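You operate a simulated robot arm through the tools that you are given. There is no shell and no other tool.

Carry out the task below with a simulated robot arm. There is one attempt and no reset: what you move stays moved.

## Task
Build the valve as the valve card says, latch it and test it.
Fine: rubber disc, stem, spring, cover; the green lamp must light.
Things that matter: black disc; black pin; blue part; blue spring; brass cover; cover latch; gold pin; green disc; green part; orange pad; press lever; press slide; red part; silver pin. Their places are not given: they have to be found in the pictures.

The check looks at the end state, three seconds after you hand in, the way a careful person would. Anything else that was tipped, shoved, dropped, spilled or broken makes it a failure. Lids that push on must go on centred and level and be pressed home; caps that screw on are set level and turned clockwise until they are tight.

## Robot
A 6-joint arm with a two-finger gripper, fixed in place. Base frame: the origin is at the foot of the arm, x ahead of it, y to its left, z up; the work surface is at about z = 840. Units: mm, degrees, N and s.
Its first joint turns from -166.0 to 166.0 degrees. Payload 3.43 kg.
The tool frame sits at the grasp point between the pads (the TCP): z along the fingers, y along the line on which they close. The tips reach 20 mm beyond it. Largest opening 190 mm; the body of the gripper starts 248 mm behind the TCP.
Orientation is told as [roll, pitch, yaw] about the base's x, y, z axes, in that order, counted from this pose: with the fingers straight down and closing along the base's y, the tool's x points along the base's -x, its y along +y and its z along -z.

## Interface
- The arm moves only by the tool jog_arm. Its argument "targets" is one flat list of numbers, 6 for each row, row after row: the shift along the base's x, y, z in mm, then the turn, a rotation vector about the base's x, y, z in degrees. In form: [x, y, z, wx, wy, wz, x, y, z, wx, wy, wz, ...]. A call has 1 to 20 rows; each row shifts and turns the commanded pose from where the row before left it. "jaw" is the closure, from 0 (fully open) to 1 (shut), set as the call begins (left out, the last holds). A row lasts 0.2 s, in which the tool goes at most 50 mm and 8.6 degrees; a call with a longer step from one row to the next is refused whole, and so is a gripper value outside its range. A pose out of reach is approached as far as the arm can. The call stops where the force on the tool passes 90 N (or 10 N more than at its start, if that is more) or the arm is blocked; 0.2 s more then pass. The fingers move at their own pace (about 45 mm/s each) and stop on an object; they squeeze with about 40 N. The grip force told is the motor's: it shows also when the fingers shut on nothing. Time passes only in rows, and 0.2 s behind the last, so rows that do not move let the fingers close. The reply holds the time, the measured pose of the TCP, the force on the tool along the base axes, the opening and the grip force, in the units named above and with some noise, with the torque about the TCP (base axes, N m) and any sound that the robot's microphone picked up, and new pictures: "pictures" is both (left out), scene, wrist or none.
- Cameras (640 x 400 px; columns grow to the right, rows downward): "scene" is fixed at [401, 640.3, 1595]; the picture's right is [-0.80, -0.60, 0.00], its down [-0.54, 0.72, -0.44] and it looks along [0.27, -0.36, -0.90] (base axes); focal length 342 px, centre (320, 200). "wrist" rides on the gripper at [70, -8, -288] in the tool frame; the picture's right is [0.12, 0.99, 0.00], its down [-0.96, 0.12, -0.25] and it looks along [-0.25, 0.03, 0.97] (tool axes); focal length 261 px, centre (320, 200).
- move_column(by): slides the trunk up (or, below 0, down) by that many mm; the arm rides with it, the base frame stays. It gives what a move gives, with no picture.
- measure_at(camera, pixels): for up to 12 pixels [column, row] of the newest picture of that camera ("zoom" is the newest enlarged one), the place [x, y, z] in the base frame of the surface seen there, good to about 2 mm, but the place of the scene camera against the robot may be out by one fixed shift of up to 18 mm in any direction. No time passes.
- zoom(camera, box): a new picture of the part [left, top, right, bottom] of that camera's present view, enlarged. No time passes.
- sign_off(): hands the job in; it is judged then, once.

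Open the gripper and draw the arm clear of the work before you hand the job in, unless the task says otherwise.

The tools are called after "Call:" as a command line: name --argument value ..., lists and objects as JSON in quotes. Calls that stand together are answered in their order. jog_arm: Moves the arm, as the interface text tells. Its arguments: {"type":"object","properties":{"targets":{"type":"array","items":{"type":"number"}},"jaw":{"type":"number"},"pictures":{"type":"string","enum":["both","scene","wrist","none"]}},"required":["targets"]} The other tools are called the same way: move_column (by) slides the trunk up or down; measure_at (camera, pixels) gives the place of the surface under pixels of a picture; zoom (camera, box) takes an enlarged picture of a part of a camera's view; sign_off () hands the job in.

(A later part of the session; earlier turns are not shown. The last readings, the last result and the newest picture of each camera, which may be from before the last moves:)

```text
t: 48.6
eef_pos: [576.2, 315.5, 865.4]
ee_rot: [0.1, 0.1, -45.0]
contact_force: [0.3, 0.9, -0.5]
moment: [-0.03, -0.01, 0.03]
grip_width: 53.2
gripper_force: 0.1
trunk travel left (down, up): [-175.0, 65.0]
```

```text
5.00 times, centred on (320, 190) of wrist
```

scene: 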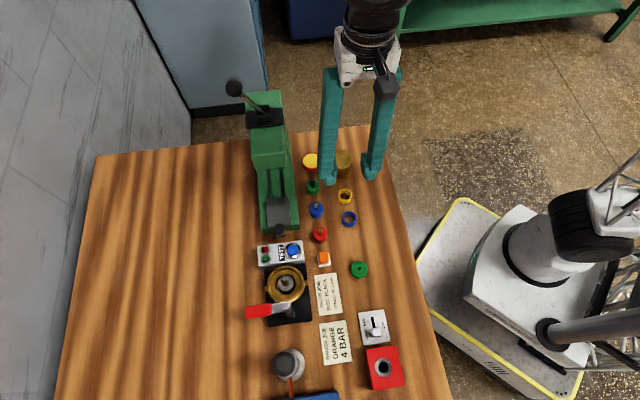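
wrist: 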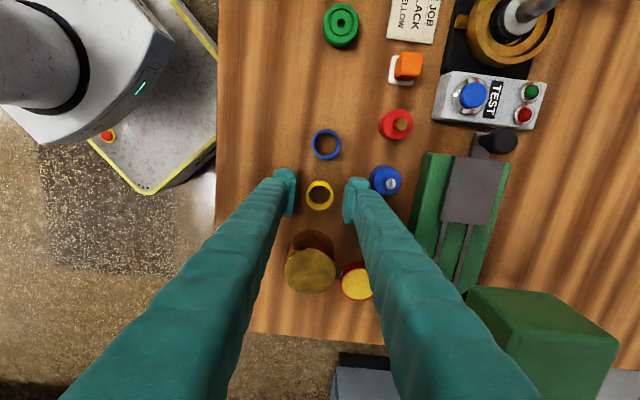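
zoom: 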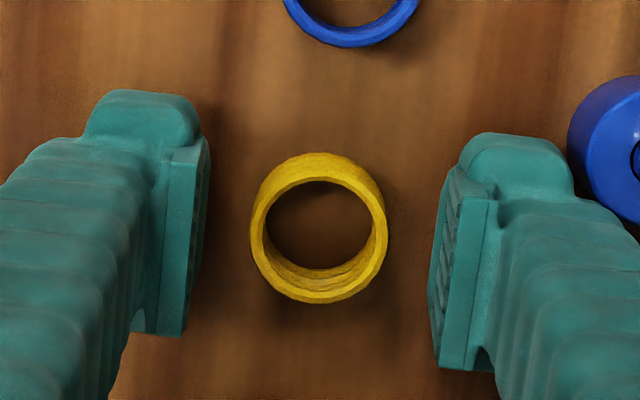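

The spring lies centred between the pads. I close on it.

Call:
jog_arm --targets '[0, 0, 0, 0, 0, 0, 0, 0, 0, 0, 0, 0, 0, 0, 0, 0, 0, 0, 0, 0, 0, 0, 0, 0]' --jaw 0.86 --pictures "wrist"

Call:
zoom --camera "wrist" --box '[270, 150, 370, 230]'

```text
t: 49.6
eef_pos: [575.9, 315.8, 866.7]
ee_rot: [0.0, 0.0, -45.0]
contact_force: [0.1, -0.6, 0.9]
moment: [0.0, 0.04, 0.0]
grip_width: 30.5
gripper_force: 40.8
trunk travel left (down, up): [-175.0, 65.0]
```

wrist: 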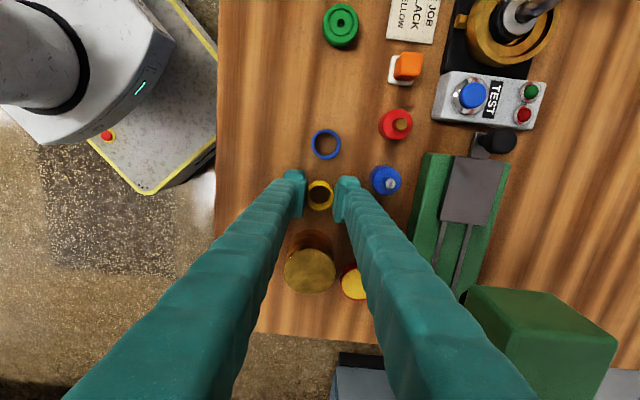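

```text
5.00 times, centred on (320, 190) of wrist
```

zoom: 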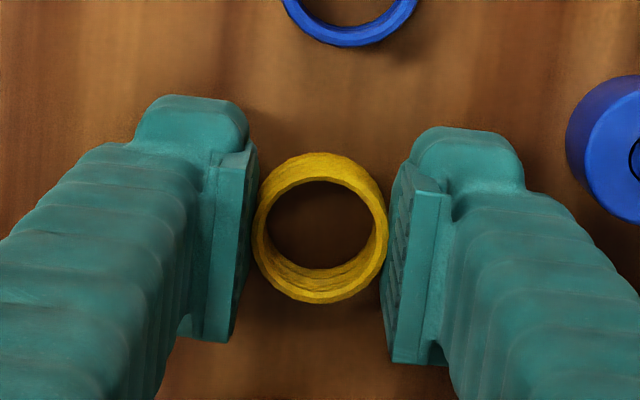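

The spring is held at 30.5 mm. I lift it and go to (600,517), where the body and stem can be seen ahead.

Call:
jog_arm --targets '[0, 0, 10, 0, 0, 0, 0, 0, 40, 0, 0, 0, 0, 0, 45, 0, 0, 0, 0, 0, 38, 0, 0, 0, 4.9, 40, 0, 0, 0, 0, 4.9, 40, 0, 0, 0, 0, 4.9, 40, 0, 0, 0, 0, 4.9, 40, 0, 0, 0, 0, 4.7, 41, 0, 0, 0, 0]'

Call:
zoom --camera "wrist" --box '[260, 90, 380, 190]'

```text
t: 51.6
eef_pos: [599.5, 516.0, 999.8]
ee_rot: [0.1, 0.1, -44.9]
contact_force: [0.4, -1.2, -0.1]
moment: [0.19, -0.03, -0.02]
grip_width: 30.5
gripper_force: 40.1
trunk travel left (down, up): [-175.0, 65.0]
```

scene: 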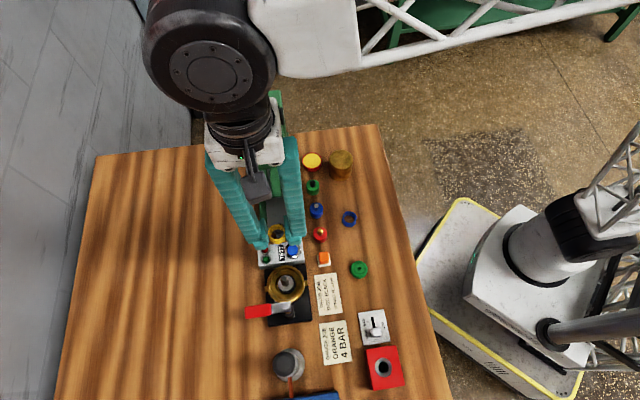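
wrist: 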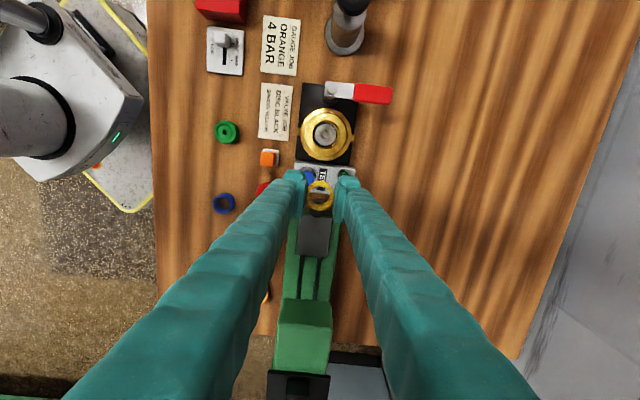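

```text
4.00 times, centred on (320, 140) of wrist
```

zoom: 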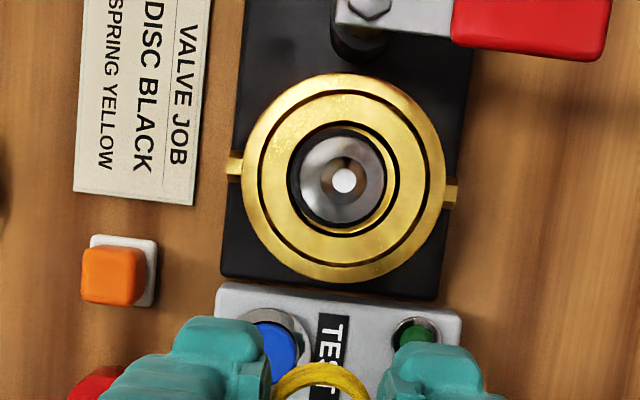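

The stem stands at zoom (343,179). I measure its flange rim and rod top.

Call:
measure_at --camera "zoom" --pixels '[[344, 180], [338, 180], [350, 181], [303, 179], [382, 179], [343, 141], [343, 220], [315, 151], [371, 208], [371, 151], [315, 208]]'

```text
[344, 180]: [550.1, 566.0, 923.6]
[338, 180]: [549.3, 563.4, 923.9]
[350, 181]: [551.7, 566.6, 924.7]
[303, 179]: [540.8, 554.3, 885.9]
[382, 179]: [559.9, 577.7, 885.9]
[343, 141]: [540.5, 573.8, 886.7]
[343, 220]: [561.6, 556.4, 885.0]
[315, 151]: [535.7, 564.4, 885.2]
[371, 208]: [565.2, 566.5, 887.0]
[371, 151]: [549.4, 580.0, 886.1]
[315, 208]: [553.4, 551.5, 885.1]
```

The stem axis is at (550.6,565.5), top z 924, flange top ≈885.7. I move the spring over it and lower to TCP z≈958 for a check.

Call:
jog_arm --targets '[-24.4, 24.3, 0, 0, 0, 0, -24.4, 24.3, 0, 0, 0, 0, 0, 0, -20, 0, 0, 0, 0, 0, -20, 0, 0, 0, 0, 0, 0, 0, 0, 0]'

Call:
zoom --camera "wrist" --box '[270, 150, 370, 230]'

Call:
zoom --camera "scene" --box '[240, 230, 330, 310]'

```text
t: 52.8
eef_pos: [550.9, 564.4, 957.5]
ee_rot: [-0.1, 0.0, -45.0]
contact_force: [-0.1, -0.1, -1.1]
moment: [-0.01, -0.04, 0.01]
grip_width: 30.7
gripper_force: 40.3
trunk travel left (down, up): [-175.0, 65.0]
```

scene: 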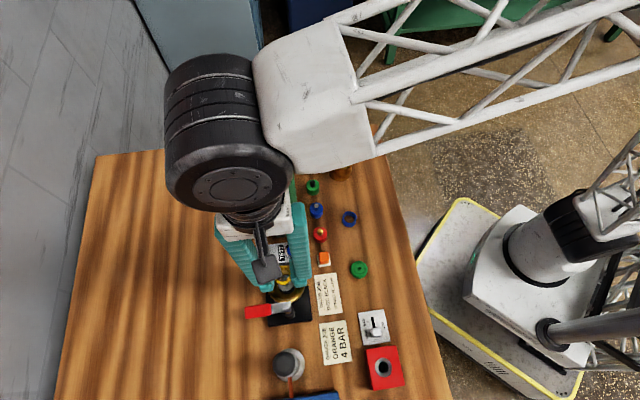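
wrist: 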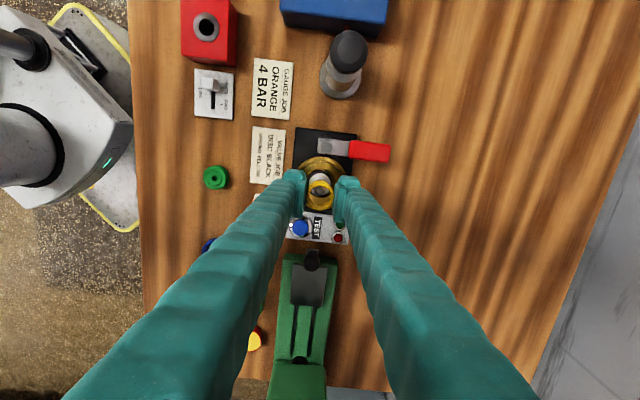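

```text
5.00 times, centred on (320, 190) of wrist
```

zoom: 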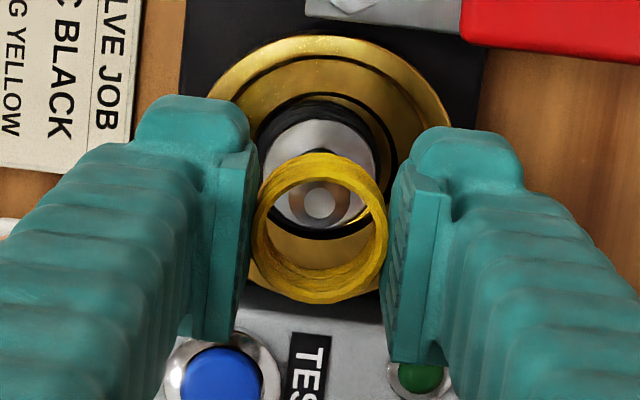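

```text
5.00 times, centred on (285, 270) of scene
```

zoom: 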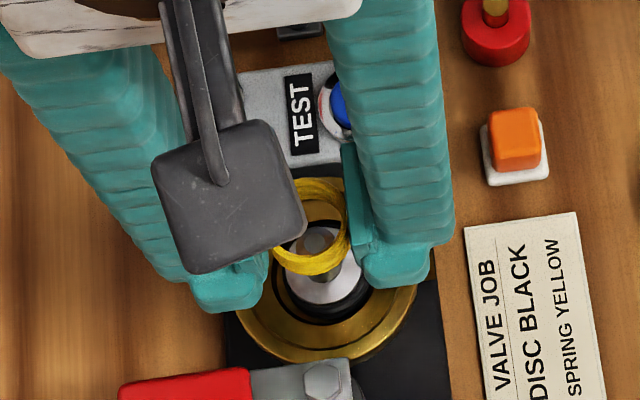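

The spring is concentric with the rod. I lower it over the rod, watching the force.

Call:
jog_arm --targets '[0, 0.4, -8, 0, 0, 0, 0, 0, -8, 0, 0, 0, 0, 0, -8, 0, 0, 0, 0, 0, -8, 0, 0, 0, 0, 0, -6, 0, 0, 0, 0, 0, -3, 0, 0, 0, 0, 0, 0, 0, 0, 0]' --pictures "wrist"

Call:
zoom --camera "wrist" --box '[270, 150, 370, 230]'

```text
t: 54.4
eef_pos: [550.5, 565.6, 918.5]
ee_rot: [-0.1, 0.0, -45.0]
contact_force: [0.6, -0.7, -0.1]
moment: [-0.01, -0.01, -0.03]
grip_width: 30.4
gripper_force: 39.7
trunk travel left (down, up): [-175.0, 65.0]
```

wrist: 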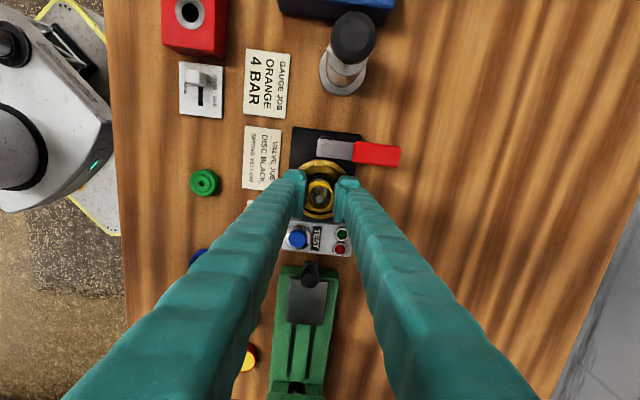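

```text
5.00 times, centred on (320, 190) of wrist
```

zoom: 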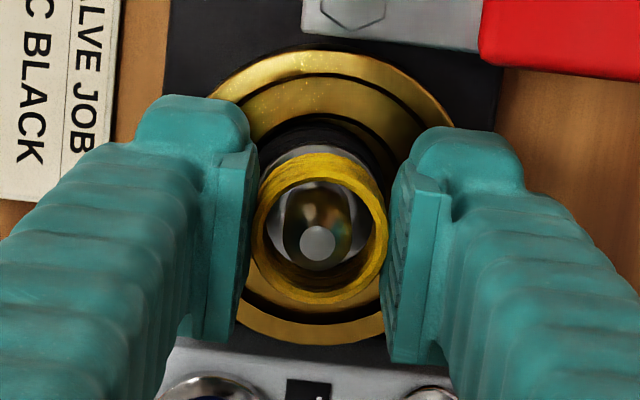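

The rod is inside the spring with no side force. I go the last 6-7 mm in small steps until it touches the flange.

Call:
jog_arm --targets '[0, 0, -2, 0, 0, 0, 0, 0, -2, 0, 0, 0, 0, 0, -1, 0, 0, 0, 0, 0, 0, 0, 0, 0]' --pictures "none"

Call:
jog_arm --targets '[0, 0, -1, 0, 0, 0, 0, 0, 0, 0, 0, 0]' --pictures "none"

Call:
jog_arm --targets '[0, 0, -0.7, 0, 0, 0, 0, 0, 0, 0, 0, 0]' --pictures "none"

```text
t: 55.4
eef_pos: [551.7, 565.6, 912.3]
ee_rot: [0.0, 0.0, -45.0]
contact_force: [-1.0, 0.3, 0.0]
moment: [-0.05, 0.03, 0.02]
grip_width: 30.6
gripper_force: 40.5
trunk travel left (down, up): [-175.0, 65.0]
```

```text
t: 56.0
eef_pos: [551.1, 566.1, 912.3]
ee_rot: [0.0, -0.1, -45.0]
contact_force: [0.2, 1.2, 8.7]
moment: [0.02, -0.02, 0.01]
grip_width: 30.4
gripper_force: 39.5
trunk travel left (down, up): [-175.0, 65.0]
```

```text
t: 56.6
eef_pos: [551.2, 565.0, 913.0]
ee_rot: [0.0, 0.0, -45.0]
contact_force: [0.7, 1.3, 16.0]
moment: [0.04, 0.0, 0.0]
grip_width: 30.4
gripper_force: 40.0
trunk travel left (down, up): [-175.0, 65.0]
```

Contact at TCP z≈912, as expected for the flange. I open to ~50 mm and rise to see the result.

Call:
jog_arm --targets '[0, 0, 0.5, 0, 0, 0, 0, 0, 0, 0, 0, 0, 0, 0, 0, 0, 0, 0, 0, 0, 0, 0, 0, 0]' --jaw 0.74 --pictures "none"

Call:
jog_arm --targets '[0, 0, 10, 0, 0, 0, 0, 0, 30, 0, 0, 0, 0, 0, 30, 0, 0, 0, 0, 0, 30, 0, 0, 0]'

Call:
zoom --camera "wrist" --box '[270, 130, 370, 210]'

Call:
zoom --camera "scene" --box '[240, 240, 330, 320]'

```text
t: 57.6
eef_pos: [551.9, 565.3, 912.4]
ee_rot: [0.0, 0.0, -45.0]
contact_force: [-0.3, 0.5, 0.3]
moment: [0.0, 0.02, -0.01]
grip_width: 49.3
gripper_force: 0.0
trunk travel left (down, up): [-175.0, 65.0]
```

```text
t: 58.6
eef_pos: [551.0, 565.1, 1012.8]
ee_rot: [0.0, 0.0, -45.1]
contact_force: [-1.2, 0.2, -0.9]
moment: [-0.01, 0.01, 0.0]
grip_width: 49.6
gripper_force: 0.0
trunk travel left (down, up): [-175.0, 65.0]
```

scene: 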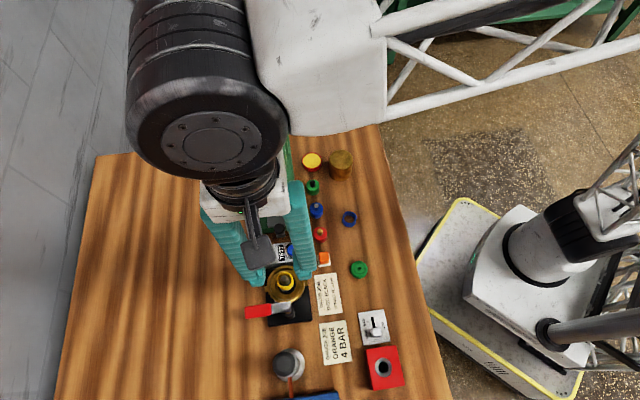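
wrist: 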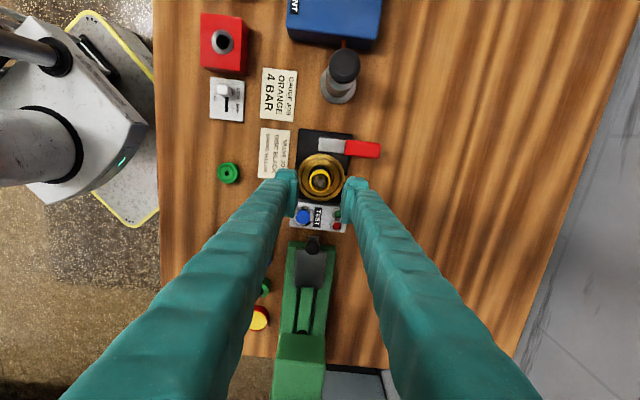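

```text
5.00 times, centred on (320, 170) of wrist
```

zoom: 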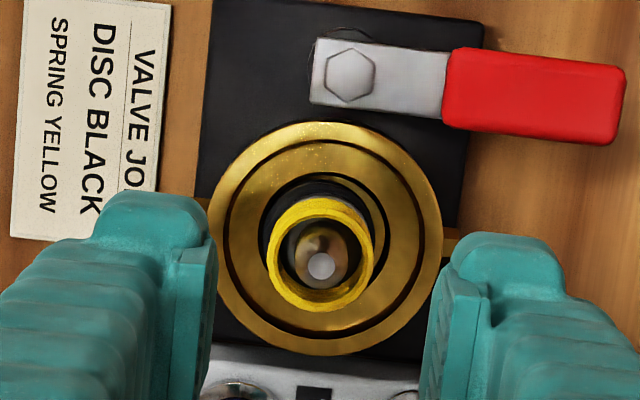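

```text
5.00 times, centred on (285, 280) of scene
```

zoom: 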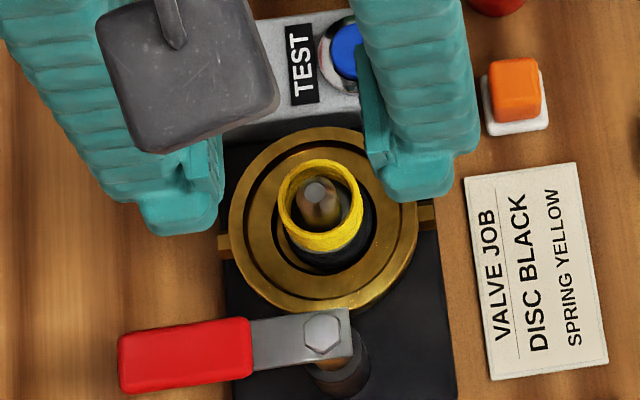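

The spring sits around the rod on the flange. Now I go to the brass cover near (627,260) with the jaw at about 85 mm.

Call:
jog_arm --targets '[9.5, -38, 0, 0, 0, 0, 9.5, -38, 0, 0, 0, 0, 9.5, -38, 0, 0, 0, 0, 9.5, -38, 0, 0, 0, 0, 9.5, -38, 0, 0, 0, 0, 9.5, -38, 0, 0, 0, 0, 9.5, -38, 0, 0, 0, 0, 9.5, -38, 0, 0, 0, 0, 0, 0, 0, 0, 0, 0]' --jaw 0.55

Call:
zoom --camera "wrist" --box '[270, 130, 370, 230]'

Call:
zoom --camera "scene" --box '[290, 130, 370, 200]'

```text
t: 60.6
eef_pos: [628.2, 259.6, 1011.4]
ee_rot: [0.0, 0.0, -44.9]
contact_force: [0.9, 0.1, 0.0]
moment: [-0.04, -0.01, 0.02]
grip_width: 85.4
gripper_force: 0.0
trunk travel left (down, up): [-175.0, 65.0]
```

scene: 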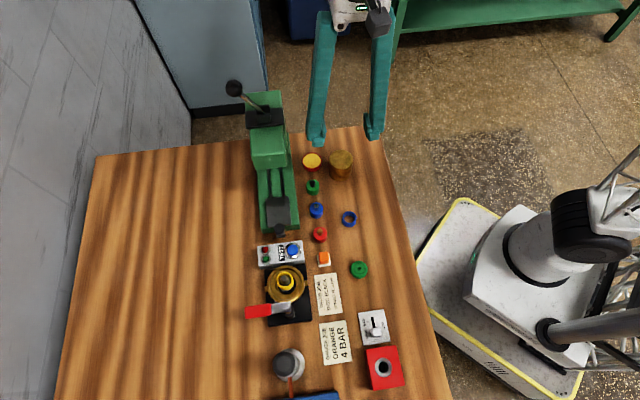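
wrist: 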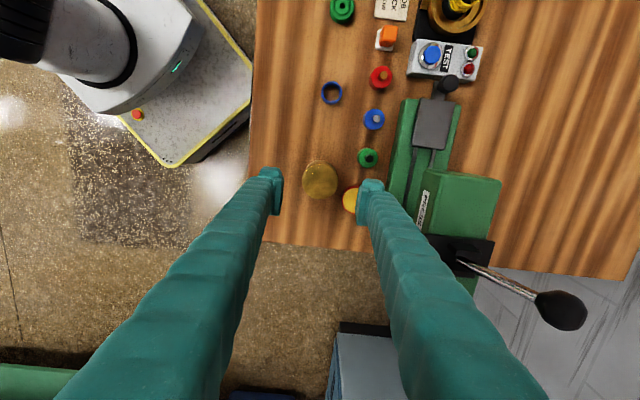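

```text
4.00 times, centred on (320, 180) of wrist
```

zoom: 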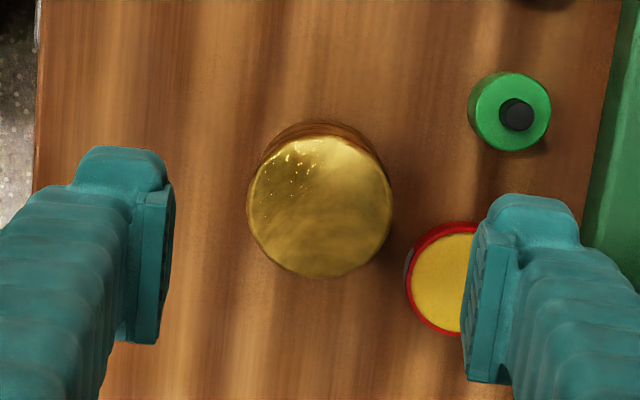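

```text
5.71 times, centred on (330, 165) of scene
```

zoom: 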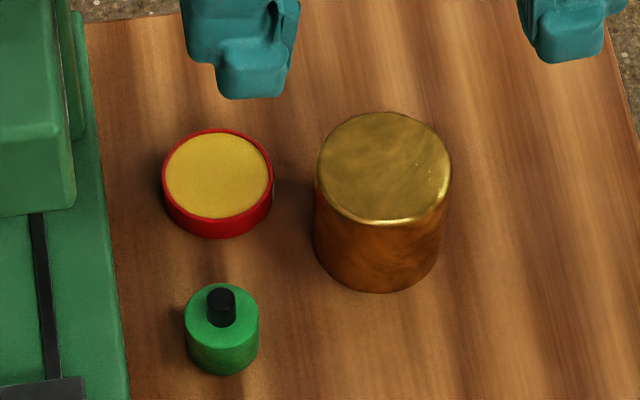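

I measure the cover's top and the red/yellow disc's place with the wrist picture.

Call:
measure_at --camera "wrist" --pixels '[[320, 166], [320, 197.5], [304, 182], [336, 182], [309, 171], [331, 193], [331, 171], [309, 193], [320, 182], [345, 196], [350, 205], [352, 190]]'

Call:
measure_at --camera "wrist" --pixels '[[302.5, 182], [337.5, 182], [301, 182], [339, 182], [320, 164], [320, 199], [368, 151], [360, 158]]'

```text
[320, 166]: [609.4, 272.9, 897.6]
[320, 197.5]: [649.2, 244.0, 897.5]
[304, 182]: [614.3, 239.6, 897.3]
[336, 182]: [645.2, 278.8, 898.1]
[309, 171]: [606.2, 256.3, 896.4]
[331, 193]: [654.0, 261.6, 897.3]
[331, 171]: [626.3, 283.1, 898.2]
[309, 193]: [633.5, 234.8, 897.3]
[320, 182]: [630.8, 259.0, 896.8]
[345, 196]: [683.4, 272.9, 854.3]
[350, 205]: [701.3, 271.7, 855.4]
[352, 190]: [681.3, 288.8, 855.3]
```

```text
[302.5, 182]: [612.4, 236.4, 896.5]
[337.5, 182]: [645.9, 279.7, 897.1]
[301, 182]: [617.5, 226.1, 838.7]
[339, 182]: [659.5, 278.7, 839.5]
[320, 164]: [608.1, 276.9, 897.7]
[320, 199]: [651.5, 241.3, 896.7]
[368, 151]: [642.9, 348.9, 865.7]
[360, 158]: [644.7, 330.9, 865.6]
```

Cover centre (629.7,258.9), Ø≈56, height 58. I centre, set the jaw to 70 mm and descend to TCP z≈880, above the neighbours.

Call:
jog_arm --targets '[1.5, -0.7, -15, 0, 0, 0, 0, 0, -30, 0, 0, 0, 0, 0, -30, 0, 0, 0, 0, 0, -25, 0, 0, 0]' --jaw 0.63

Call:
zoom --camera "wrist" --box '[260, 130, 380, 230]'

```text
t: 61.6
eef_pos: [629.9, 260.1, 911.9]
ee_rot: [0.0, -0.1, -45.0]
contact_force: [-0.1, 0.2, -0.2]
moment: [0.01, -0.05, -0.01]
grip_width: 70.4
gripper_force: 0.0
trunk travel left (down, up): [-175.0, 65.0]
```

scene: 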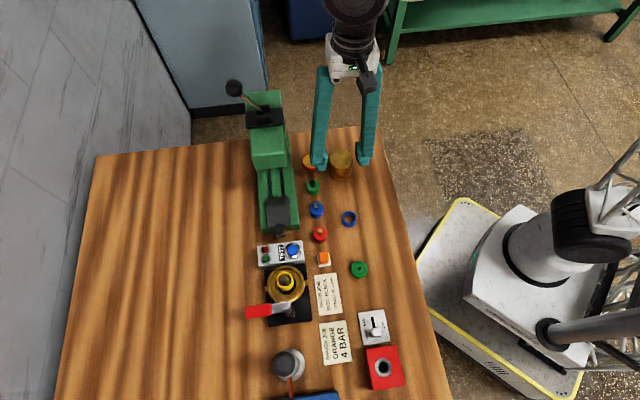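
wrist: 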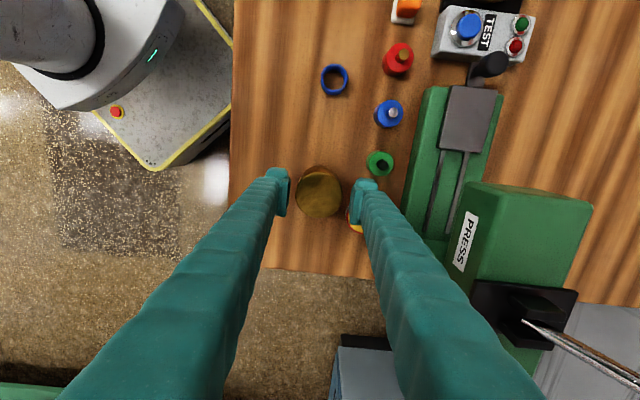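

```text
4.00 times, centred on (320, 180) of wrist
```

zoom: 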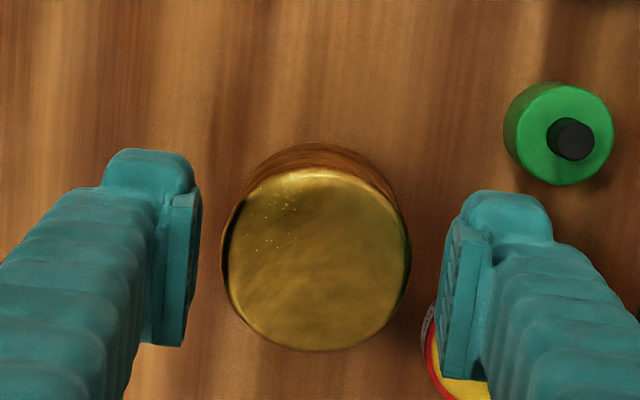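

Clear on both sides, and the right finger stays above the low red/yellow disc. I descend to TCP 880 and close.

Call:
jog_arm --targets '[0, -0.5, -16, 0, 0, 0, 0, 0, -15.5, 0, 0, 0, 0, 0, 0, 0, 0, 0]' --pictures "none"

Call:
jog_arm --targets '[0, 0, 0, 0, 0, 0, 0, 0, 0, 0, 0, 0, 0, 0, 0, 0, 0, 0, 0, 0, 0, 0, 0, 0]' --jaw 0.75 --pictures "wrist"

Call:
zoom --camera "wrist" --box '[260, 130, 380, 230]'

```text
t: 62.4
eef_pos: [629.6, 261.3, 881.0]
ee_rot: [0.1, 0.0, -44.9]
contact_force: [1.5, 0.2, -1.1]
moment: [0.01, 0.05, -0.02]
grip_width: 70.5
gripper_force: 0.1
trunk travel left (down, up): [-175.0, 65.0]
```

```text
t: 63.4
eef_pos: [629.1, 260.0, 881.2]
ee_rot: [0.0, 0.0, -45.0]
contact_force: [1.4, 0.7, -0.1]
moment: [0.02, 0.0, -0.01]
grip_width: 56.7
gripper_force: 40.1
trunk travel left (down, up): [-175.0, 65.0]
```

wrist: 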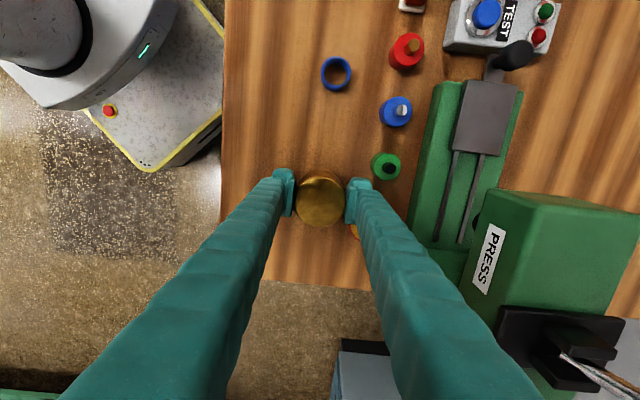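

```text
4.00 times, centred on (320, 180) of wrist
```

zoom: 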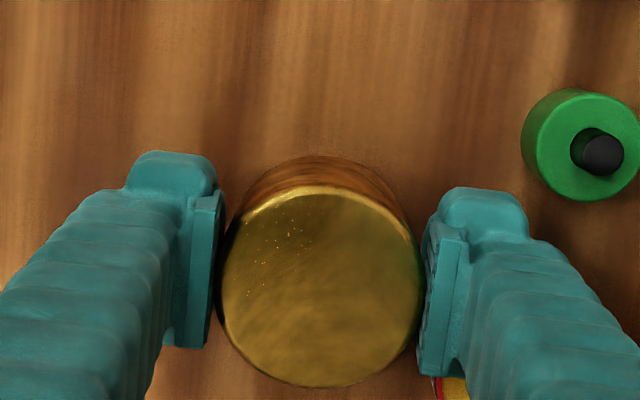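

The cover is held at 56.7 mm. Before carrying it I measure the height of the press head near my path.

Call:
measure_at --camera "wrist" --pixels '[[560, 230], [490, 220], [480, 130], [512, 55], [560, 320], [600, 380], [505, 190]]'

```text
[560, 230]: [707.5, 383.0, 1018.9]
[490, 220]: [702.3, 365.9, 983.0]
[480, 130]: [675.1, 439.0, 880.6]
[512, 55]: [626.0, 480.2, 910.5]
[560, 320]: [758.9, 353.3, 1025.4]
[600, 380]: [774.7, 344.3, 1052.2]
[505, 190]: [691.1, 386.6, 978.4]
```

The press head (top ≈1019) starts near x≈690, y≈370, so I carry the cover along a detour on its left side to (600,517).

Call:
jog_arm --targets '[0, 0, 10, 0, 0, 0, 0, 0, 40, 0, 0, 0, 0, 0, 40, 0, 0, 0, 0, 0, 39, 0, 0, 0, -23, 23, 0, 0, 0, 0, -23, 23, 0, 0, 0, 0, -23, 23, 0, 0, 0, 0, 8, 37.6, 0, 0, 0, 0, 8, 37.6, 0, 0, 0, 0, 8, 37.6, 0, 0, 0, 0, 8, 37.6, 0, 0, 0, 0, 8, 37.6, 0, 0, 0, 0]'

Call:
zoom --camera "wrist" --box '[260, 80, 380, 180]'

```text
t: 66.0
eef_pos: [598.3, 518.3, 1009.7]
ee_rot: [0.0, 0.0, -45.0]
contact_force: [0.8, -0.2, -2.4]
moment: [0.17, -0.06, -0.01]
grip_width: 56.7
gripper_force: 40.5
trunk travel left (down, up): [-175.0, 65.0]
```

scene: 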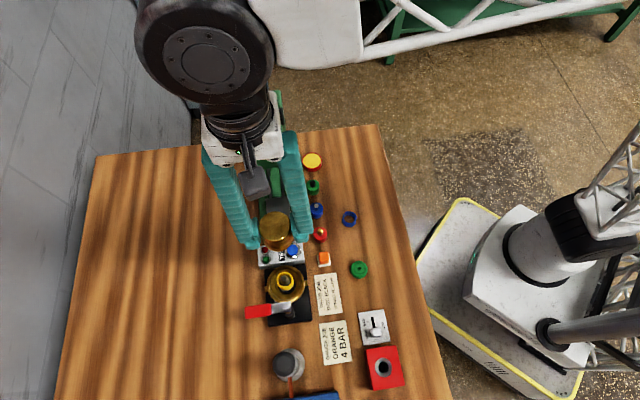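
wrist: 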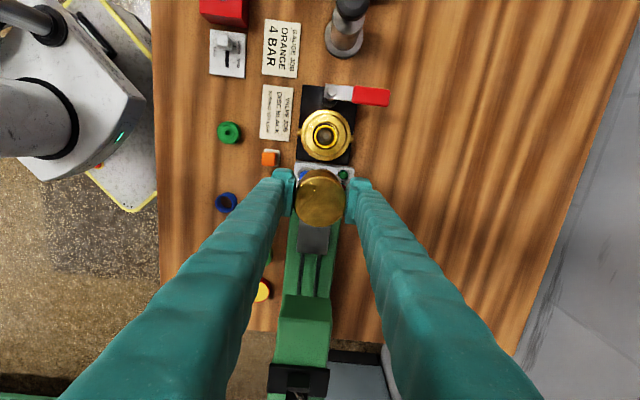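

```text
4.00 times, centred on (320, 130) of wrist
```

zoom: 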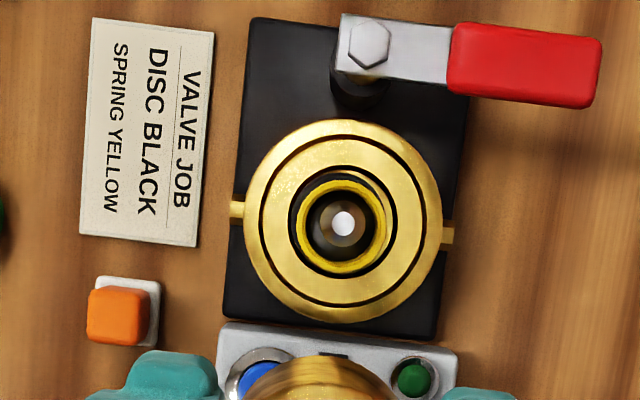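

I measure the cover's top (wrist) together with the body's rim and the stem top in this view, so that both are known in the same frame.

Call:
measure_at --camera "wrist" --pixels '[[320, 184], [320, 220], [301, 203], [339, 203], [307, 190], [333, 216], [333, 190], [307, 216], [326, 136]]'

Call:
measure_at --camera "zoom" --pixels '[[252, 222], [434, 222], [343, 127], [343, 314], [278, 155], [408, 289], [408, 155], [278, 289], [343, 223], [338, 223], [348, 223]]'

```text
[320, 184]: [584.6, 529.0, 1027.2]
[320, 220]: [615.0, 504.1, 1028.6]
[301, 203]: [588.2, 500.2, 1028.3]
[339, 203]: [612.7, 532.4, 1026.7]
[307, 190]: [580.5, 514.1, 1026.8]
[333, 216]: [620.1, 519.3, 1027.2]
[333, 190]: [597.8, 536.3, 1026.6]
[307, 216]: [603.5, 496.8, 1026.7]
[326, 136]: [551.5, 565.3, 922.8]
```

```text
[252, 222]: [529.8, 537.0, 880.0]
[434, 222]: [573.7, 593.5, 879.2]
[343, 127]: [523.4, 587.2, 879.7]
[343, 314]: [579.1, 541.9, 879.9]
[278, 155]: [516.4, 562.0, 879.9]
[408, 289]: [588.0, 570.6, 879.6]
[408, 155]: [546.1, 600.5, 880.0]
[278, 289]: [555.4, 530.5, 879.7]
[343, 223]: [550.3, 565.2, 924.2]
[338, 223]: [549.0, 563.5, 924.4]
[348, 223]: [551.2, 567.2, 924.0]
```

Cover centre (600.3,516.5), body centre (551.1,565.6): I move by (-49.2,+49.1) and lower until the cover's bottom is ≈15 mm above the rod.

Call:
jog_arm --targets '[-24.6, 24.6, 0, 0, 0, 0, -24.6, 24.5, 0, 0, 0, 0, 0, 0, -15, 0, 0, 0, 0, 0, -12, 0, 0, 0, 0, 0, 0, 0, 0, 0]'

Call:
zoom --camera "wrist" --box '[260, 130, 380, 230]'

Call:
zoom --camera "scene" --box '[240, 220, 340, 310]'

```text
t: 67.2
eef_pos: [550.3, 565.2, 981.0]
ee_rot: [0.0, 0.0, -45.0]
contact_force: [0.1, 0.1, -2.2]
moment: [0.0, 0.02, 0.01]
grip_width: 56.9
gripper_force: 39.8
trunk travel left (down, up): [-175.0, 65.0]
```

scene: 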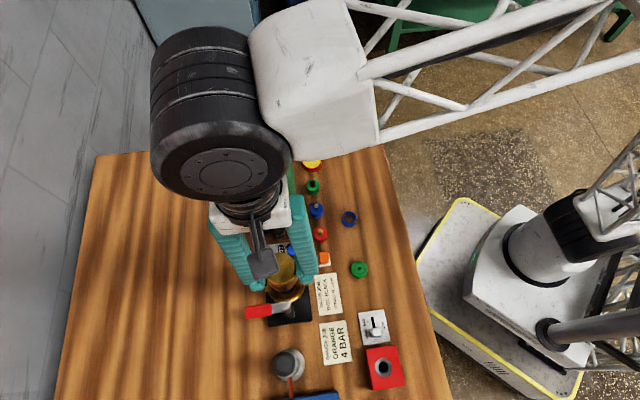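
wrist: 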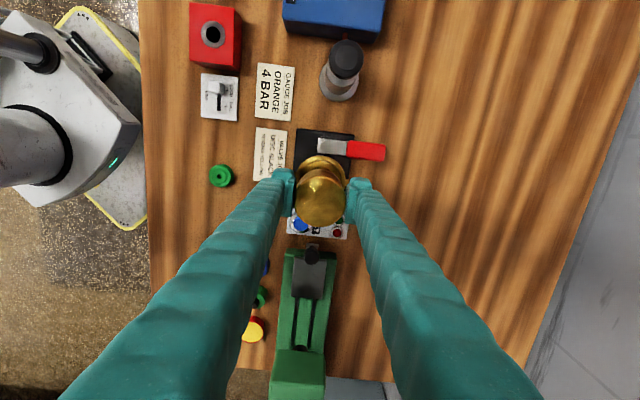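

```text
4.00 times, centred on (320, 180) of wrist
```

zoom: 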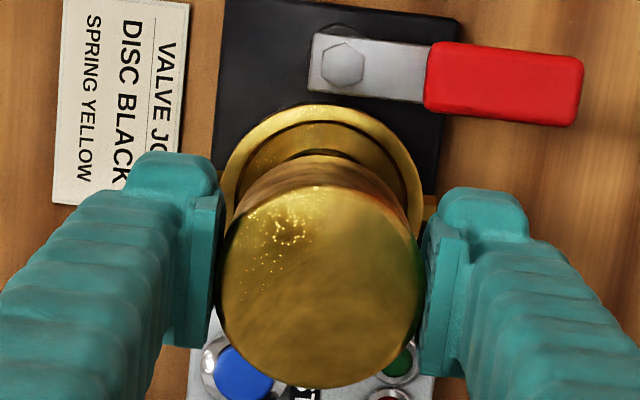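

```text
4.44 times, centred on (290, 265) of scene
```

zoom: 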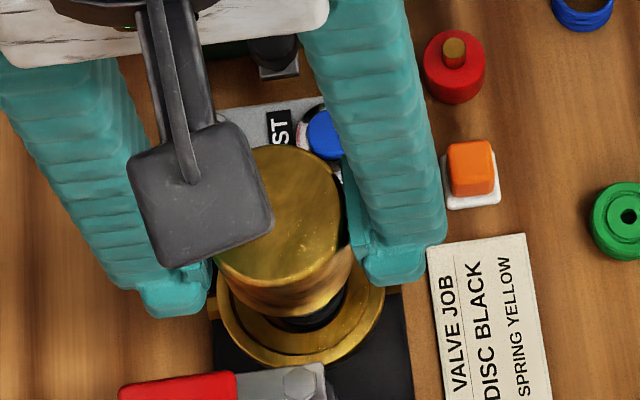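

The cover is above the body. I check its top centre once more.

Call:
measure_at --camera "wrist" --pixels '[[320, 184], [320, 220], [301, 203], [339, 203], [307, 190], [333, 216], [333, 190], [307, 216], [307, 160], [334, 160], [320, 158]]'

```text
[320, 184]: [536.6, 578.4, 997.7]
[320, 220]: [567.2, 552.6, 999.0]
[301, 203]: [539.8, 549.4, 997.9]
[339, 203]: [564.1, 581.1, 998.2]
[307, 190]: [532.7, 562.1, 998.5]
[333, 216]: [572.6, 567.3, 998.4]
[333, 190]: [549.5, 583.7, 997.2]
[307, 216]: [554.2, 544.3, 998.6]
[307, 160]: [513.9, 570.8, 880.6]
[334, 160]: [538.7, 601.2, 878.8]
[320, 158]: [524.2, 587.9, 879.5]
```

Cover centre now ≈(552.1,564.9). I correct by (-0.8,+0.6) and lower over the rod in careful steps.

Call:
jog_arm --targets '[-0.8, 0.6, -5, 0, 0, 0, 0, 0, -6, 0, 0, 0, 0, 0, -4, 0, 0, 0, 0, 0, -4, 0, 0, 0, 0, 0, -4, 0, 0, 0, 0, 0, -4, 0, 0, 0, 0, 0, 0, 0, 0, 0]' --pictures "none"

Call:
jog_arm --targets '[0, 0, -4, 0, 0, 0, 0, 0, -4, 0, 0, 0, 0, 0, -4, 0, 0, 0, 0, 0, 0, 0, 0, 0]' --pictures "wrist"

Call:
zoom --camera "wrist" --box '[260, 130, 380, 230]'

```text
t: 68.8
eef_pos: [550.5, 567.5, 955.3]
ee_rot: [0.0, 0.0, -44.9]
contact_force: [-0.7, 0.4, -1.3]
moment: [0.0, 0.0, -0.02]
grip_width: 57.1
gripper_force: 40.3
trunk travel left (down, up): [-175.0, 65.0]
```

```text
t: 69.8
eef_pos: [549.2, 567.4, 942.9]
ee_rot: [0.0, 0.0, -44.9]
contact_force: [1.0, 0.8, -2.0]
moment: [0.02, 0.03, -0.03]
grip_width: 56.9
gripper_force: 39.9
trunk travel left (down, up): [-175.0, 65.0]
```

wrist: 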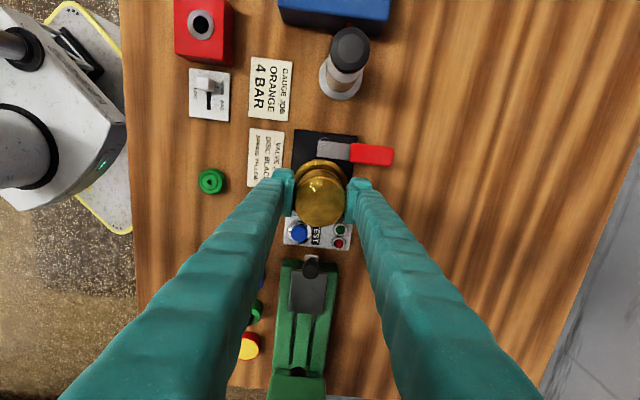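

```text
4.00 times, centred on (320, 180) of wrist
```

zoom: 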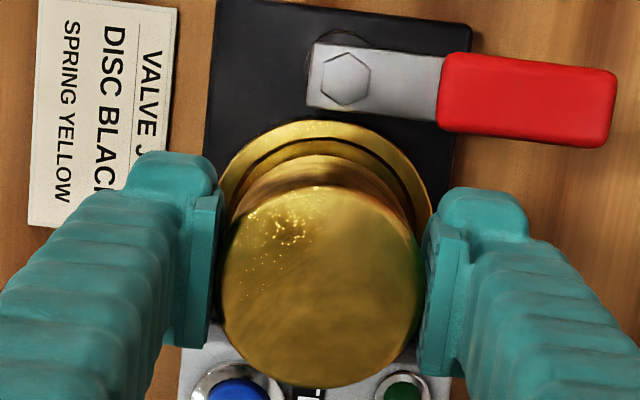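

No contact down to bottom z≈902, with the rod inside the cover. I re-measure the cover's top centre before the last 29 mm.

Call:
measure_at --camera "wrist" --pixels '[[320, 184], [320, 220], [301, 203], [339, 203], [307, 190], [333, 216], [333, 190], [307, 216], [320, 162], [303, 172], [340, 168]]'

```text
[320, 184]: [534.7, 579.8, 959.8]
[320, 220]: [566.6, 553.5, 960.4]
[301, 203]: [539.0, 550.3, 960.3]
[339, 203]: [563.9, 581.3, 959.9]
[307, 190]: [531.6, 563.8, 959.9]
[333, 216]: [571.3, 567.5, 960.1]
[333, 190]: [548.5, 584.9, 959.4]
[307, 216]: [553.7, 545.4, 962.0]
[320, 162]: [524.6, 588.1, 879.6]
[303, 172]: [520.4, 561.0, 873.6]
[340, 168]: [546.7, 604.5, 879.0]
```

Centre (551.2,565.8): right on target. I go down further, in 2 mm steps.

Call:
jog_arm --targets '[0, 0, -3, 0, 0, 0, 0, 0, -3, 0, 0, 0, 0, 0, -3, 0, 0, 0, 0, 0, -3, 0, 0, 0, 0, 0, -3, 0, 0, 0, 0, 0, -3, 0, 0, 0, 0, 0, -2, 0, 0, 0, 0, 0, 0, 0, 0, 0]' --pictures "none"

Call:
jog_arm --targets '[0, 0, -1.5, 0, 0, 0, 0, 0, -1.5, 0, 0, 0, 0, 0, 0, 0, 0, 0]' --pictures "wrist"

Call:
zoom --camera "wrist" --box '[260, 130, 380, 230]'

```text
t: 71.6
eef_pos: [550.2, 565.9, 922.5]
ee_rot: [0.0, 0.0, -45.0]
contact_force: [-0.1, -0.3, -2.0]
moment: [-0.01, 0.0, 0.05]
grip_width: 56.8
gripper_force: 40.4
trunk travel left (down, up): [-175.0, 65.0]
```

```text
t: 72.4
eef_pos: [550.6, 566.9, 919.6]
ee_rot: [0.0, -0.1, -45.0]
contact_force: [-0.6, 0.3, -2.1]
moment: [-0.03, -0.01, 0.0]
grip_width: 56.8
gripper_force: 39.6
trunk travel left (down, up): [-175.0, 65.0]
```

wrist: 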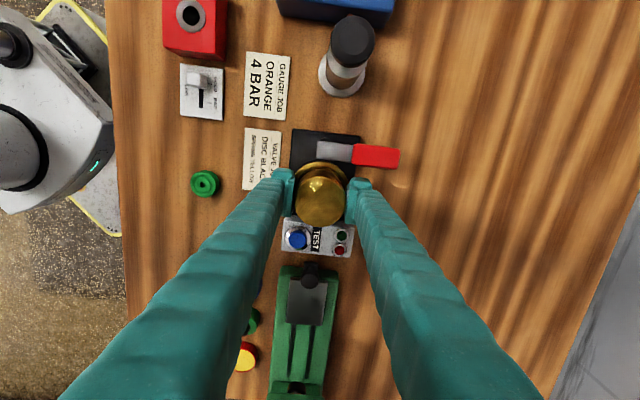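

```text
4.00 times, centred on (320, 180) of wrist
```

zoom: 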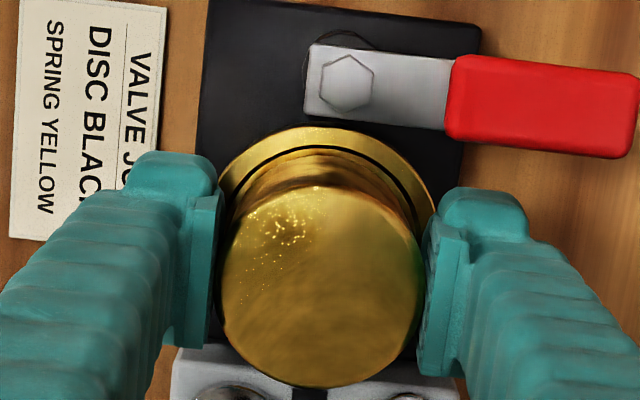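

The cover's bottom is just entering the rim (z≈878.6). I keep on in 1 mm steps, watching force.

Call:
jog_arm --targets '[0, 0, -1, 0, 0, 0, 0, 0, -1, 0, 0, 0, 0, 0, 0, 0, 0, 0]' --pictures "none"

Call:
jog_arm --targets '[0, 0, -1, 0, 0, 0, 0, 0, -1, 0, 0, 0, 0, 0, 0, 0, 0, 0]' --pictures "none"

Call:
jog_arm --targets '[0, 0, -1, 0, 0, 0, 0, 0, 0, 0, 0, 0]' --pictures "none"

Call:
jog_arm --targets '[0, 0, -1, 0, 0, 0, 0, 0, 0, 0, 0, 0]' --pictures "wrist"

```text
t: 73.2
eef_pos: [550.5, 566.0, 919.3]
ee_rot: [0.0, 0.0, -45.0]
contact_force: [0.0, -0.1, -2.9]
moment: [-0.02, 0.02, 0.03]
grip_width: 56.9
gripper_force: 40.0
trunk travel left (down, up): [-175.0, 65.0]
```

```text
t: 74.0
eef_pos: [548.7, 566.4, 916.5]
ee_rot: [0.0, 0.0, -45.1]
contact_force: [0.6, 0.2, -1.5]
moment: [0.03, -0.01, 0.03]
grip_width: 56.8
gripper_force: 39.5
trunk travel left (down, up): [-175.0, 65.0]
```

```text
t: 74.6
eef_pos: [549.8, 566.2, 914.8]
ee_rot: [0.0, 0.0, -45.1]
contact_force: [-0.5, -0.1, -2.4]
moment: [0.03, -0.01, -0.03]
grip_width: 56.7
gripper_force: 40.0
trunk travel left (down, up): [-175.0, 65.0]
```

```text
t: 75.2
eef_pos: [551.2, 566.5, 915.0]
ee_rot: [-0.1, 0.0, -45.0]
contact_force: [-0.4, -0.2, 5.1]
moment: [-0.12, 0.1, 0.01]
grip_width: 56.9
gripper_force: 40.1
trunk travel left (down, up): [-175.0, 65.0]
```

wrist: 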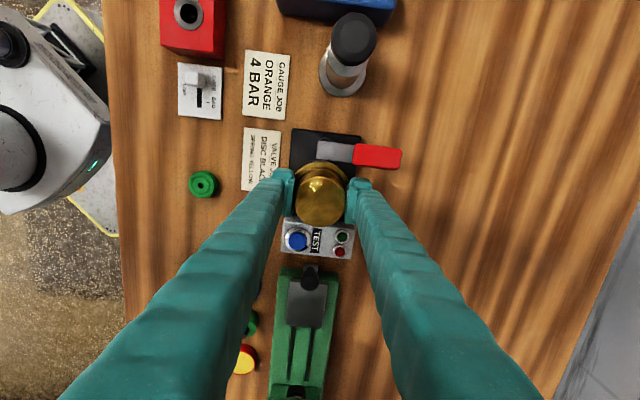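

Contact begins at TCP z≈914.5, where the seat is expected. I press on a little to see whether it is a stop or the spring.

Call:
jog_arm --targets '[0, 0, -0.8, 0, 0, 0, 0, 0, 0, 0, 0, 0]' --pictures "none"

Call:
jog_arm --targets '[0, 0, -0.8, 0, 0, 0, 0, 0, 0, 0, 0, 0]' --pictures "none"

Call:
zoom --camera "wrist" --box '[260, 130, 380, 230]'

Call:
measure_at --camera "wrist" --pixels '[[320, 184], [320, 218], [303, 203], [337, 203], [308, 190], [332, 214], [332, 190], [308, 214], [320, 165], [336, 152], [350, 153]]'

```text
t: 75.8
eef_pos: [550.4, 566.8, 915.5]
ee_rot: [0.2, 0.0, -45.0]
contact_force: [0.2, -0.7, 17.3]
moment: [-0.18, 0.15, 0.0]
grip_width: 56.8
gripper_force: 39.9
trunk travel left (down, up): [-175.0, 65.0]
```

```text
t: 76.4
eef_pos: [550.6, 566.7, 913.8]
ee_rot: [0.1, 0.0, -45.0]
contact_force: [2.9, 1.6, 25.9]
moment: [-0.03, -0.03, 0.01]
grip_width: 57.1
gripper_force: 39.7
trunk travel left (down, up): [-175.0, 65.0]
```

```text
4.00 times, centred on (320, 180) of wrist
```

zoom: 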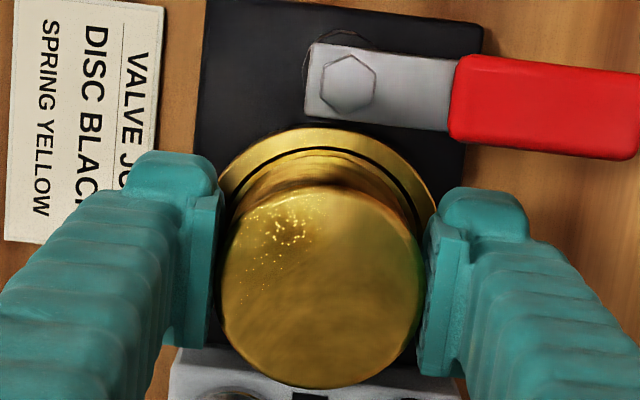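

```text
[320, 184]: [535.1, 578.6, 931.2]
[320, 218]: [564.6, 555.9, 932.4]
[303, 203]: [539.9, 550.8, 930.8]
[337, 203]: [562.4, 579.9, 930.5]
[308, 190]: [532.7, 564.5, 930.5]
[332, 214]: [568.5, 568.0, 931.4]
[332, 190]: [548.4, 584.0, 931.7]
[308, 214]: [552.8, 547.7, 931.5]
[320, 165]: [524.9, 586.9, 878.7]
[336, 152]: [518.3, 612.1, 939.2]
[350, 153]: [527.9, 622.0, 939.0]
```

The cover's top is at 931 = seat 873 + 58 and level, so it is home. I ease the load, open to 70 mm and rise.

Call:
jog_arm --targets '[0, 0, 1.5, 0, 0, 0, 0, 0, 0, 0, 0, 0]' --pictures "none"

Call:
jog_arm --targets '[0, 0, 0, 0, 0, 0, 0, 0, 0, 0, 0, 0, 0, 0, 0, 0, 0, 0]' --jaw 0.64 --pictures "none"

Call:
jog_arm --targets '[0, 0, 10, 0, 0, 0, 0, 0, 30, 0, 0, 0, 0, 0, 30, 0, 0, 0, 0, 0, 30, 0, 0, 0]'

Call:
zoom --camera "wrist" --box '[260, 110, 400, 220]'

Call:
zoom --camera "scene" --box '[235, 230, 335, 330]'

```text
t: 77.0
eef_pos: [549.7, 565.6, 913.7]
ee_rot: [0.0, 0.1, -45.0]
contact_force: [4.3, 5.6, 15.4]
moment: [0.2, -0.13, -0.03]
grip_width: 56.9
gripper_force: 40.2
trunk travel left (down, up): [-175.0, 65.0]
```

```text
t: 77.8
eef_pos: [549.9, 567.2, 913.5]
ee_rot: [0.0, 0.0, -44.9]
contact_force: [-0.7, -0.4, -0.4]
moment: [-0.01, 0.01, 0.02]
grip_width: 68.6
gripper_force: 0.0
trunk travel left (down, up): [-175.0, 65.0]
```

```text
t: 78.8
eef_pos: [550.9, 567.3, 1012.8]
ee_rot: [0.0, 0.0, -45.1]
contact_force: [0.2, -0.6, 0.1]
moment: [-0.05, -0.02, 0.01]
grip_width: 68.4
gripper_force: 0.1
trunk travel left (down, up): [-175.0, 65.0]
```

scene: 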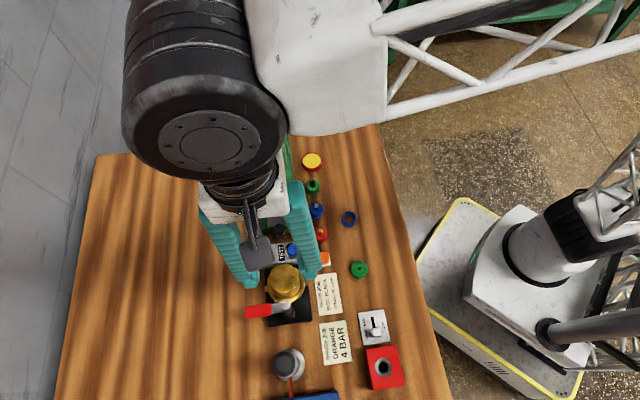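
wrist: 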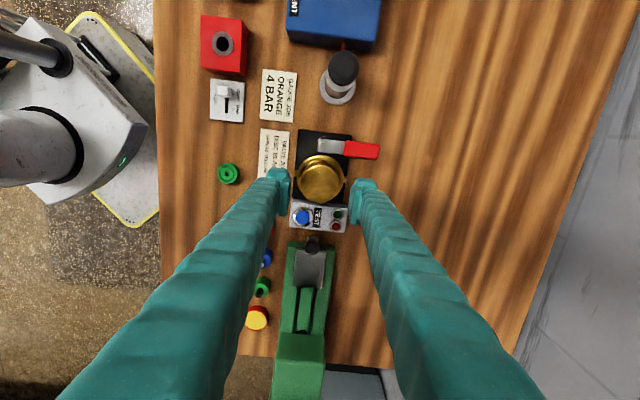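

```text
3.64 times, centred on (330, 165) of wrist
```

zoom: 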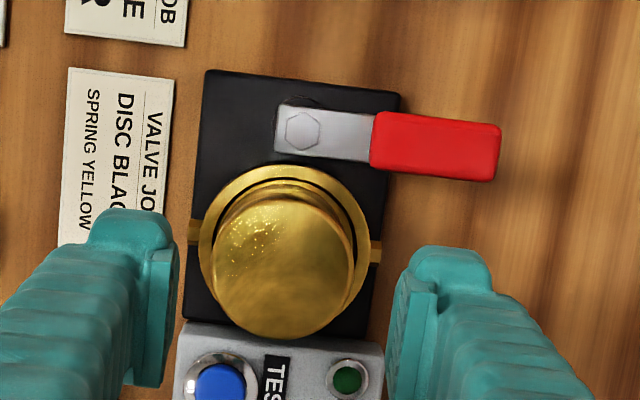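

```text
4.00 times, centred on (285, 280) of scene
```

zoom: 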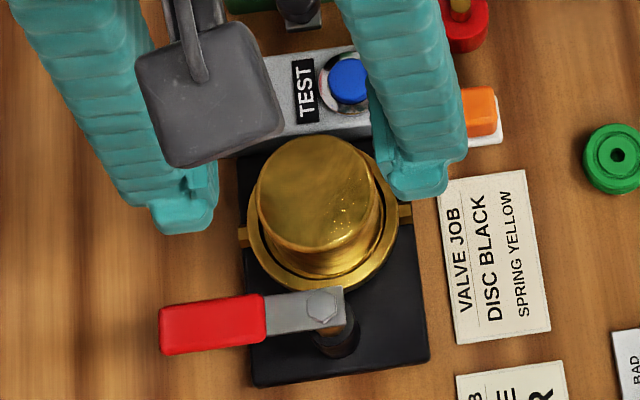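

The cover stayed in place. I check that its top is still level and centred, and measure the latch lever.

Call:
measure_at --camera "wrist" --pixels '[[320, 163], [320, 193], [304, 178], [336, 178], [309, 167], [331, 189], [331, 167], [309, 189], [320, 178]]'

Call:
measure_at --camera "wrist" --pixels '[[321.5, 146], [338, 147], [345, 148], [375, 152], [360, 148], [360, 142], [360, 156], [376, 146], [374, 158], [318, 139], [333, 137], [340, 160]]'

```text
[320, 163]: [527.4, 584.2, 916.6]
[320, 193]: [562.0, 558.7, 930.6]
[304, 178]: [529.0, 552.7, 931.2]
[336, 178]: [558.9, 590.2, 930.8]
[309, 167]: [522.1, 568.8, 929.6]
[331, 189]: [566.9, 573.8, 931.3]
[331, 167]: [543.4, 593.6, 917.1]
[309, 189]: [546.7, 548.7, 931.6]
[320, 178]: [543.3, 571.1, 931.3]
```

```text
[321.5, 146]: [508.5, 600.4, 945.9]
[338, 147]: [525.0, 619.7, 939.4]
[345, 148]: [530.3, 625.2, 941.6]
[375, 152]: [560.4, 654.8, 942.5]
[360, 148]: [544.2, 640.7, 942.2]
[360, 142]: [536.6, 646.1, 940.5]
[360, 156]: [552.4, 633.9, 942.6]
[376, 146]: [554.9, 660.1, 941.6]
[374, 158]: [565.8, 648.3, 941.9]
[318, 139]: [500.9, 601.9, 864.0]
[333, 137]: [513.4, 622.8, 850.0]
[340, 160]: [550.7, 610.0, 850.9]
```

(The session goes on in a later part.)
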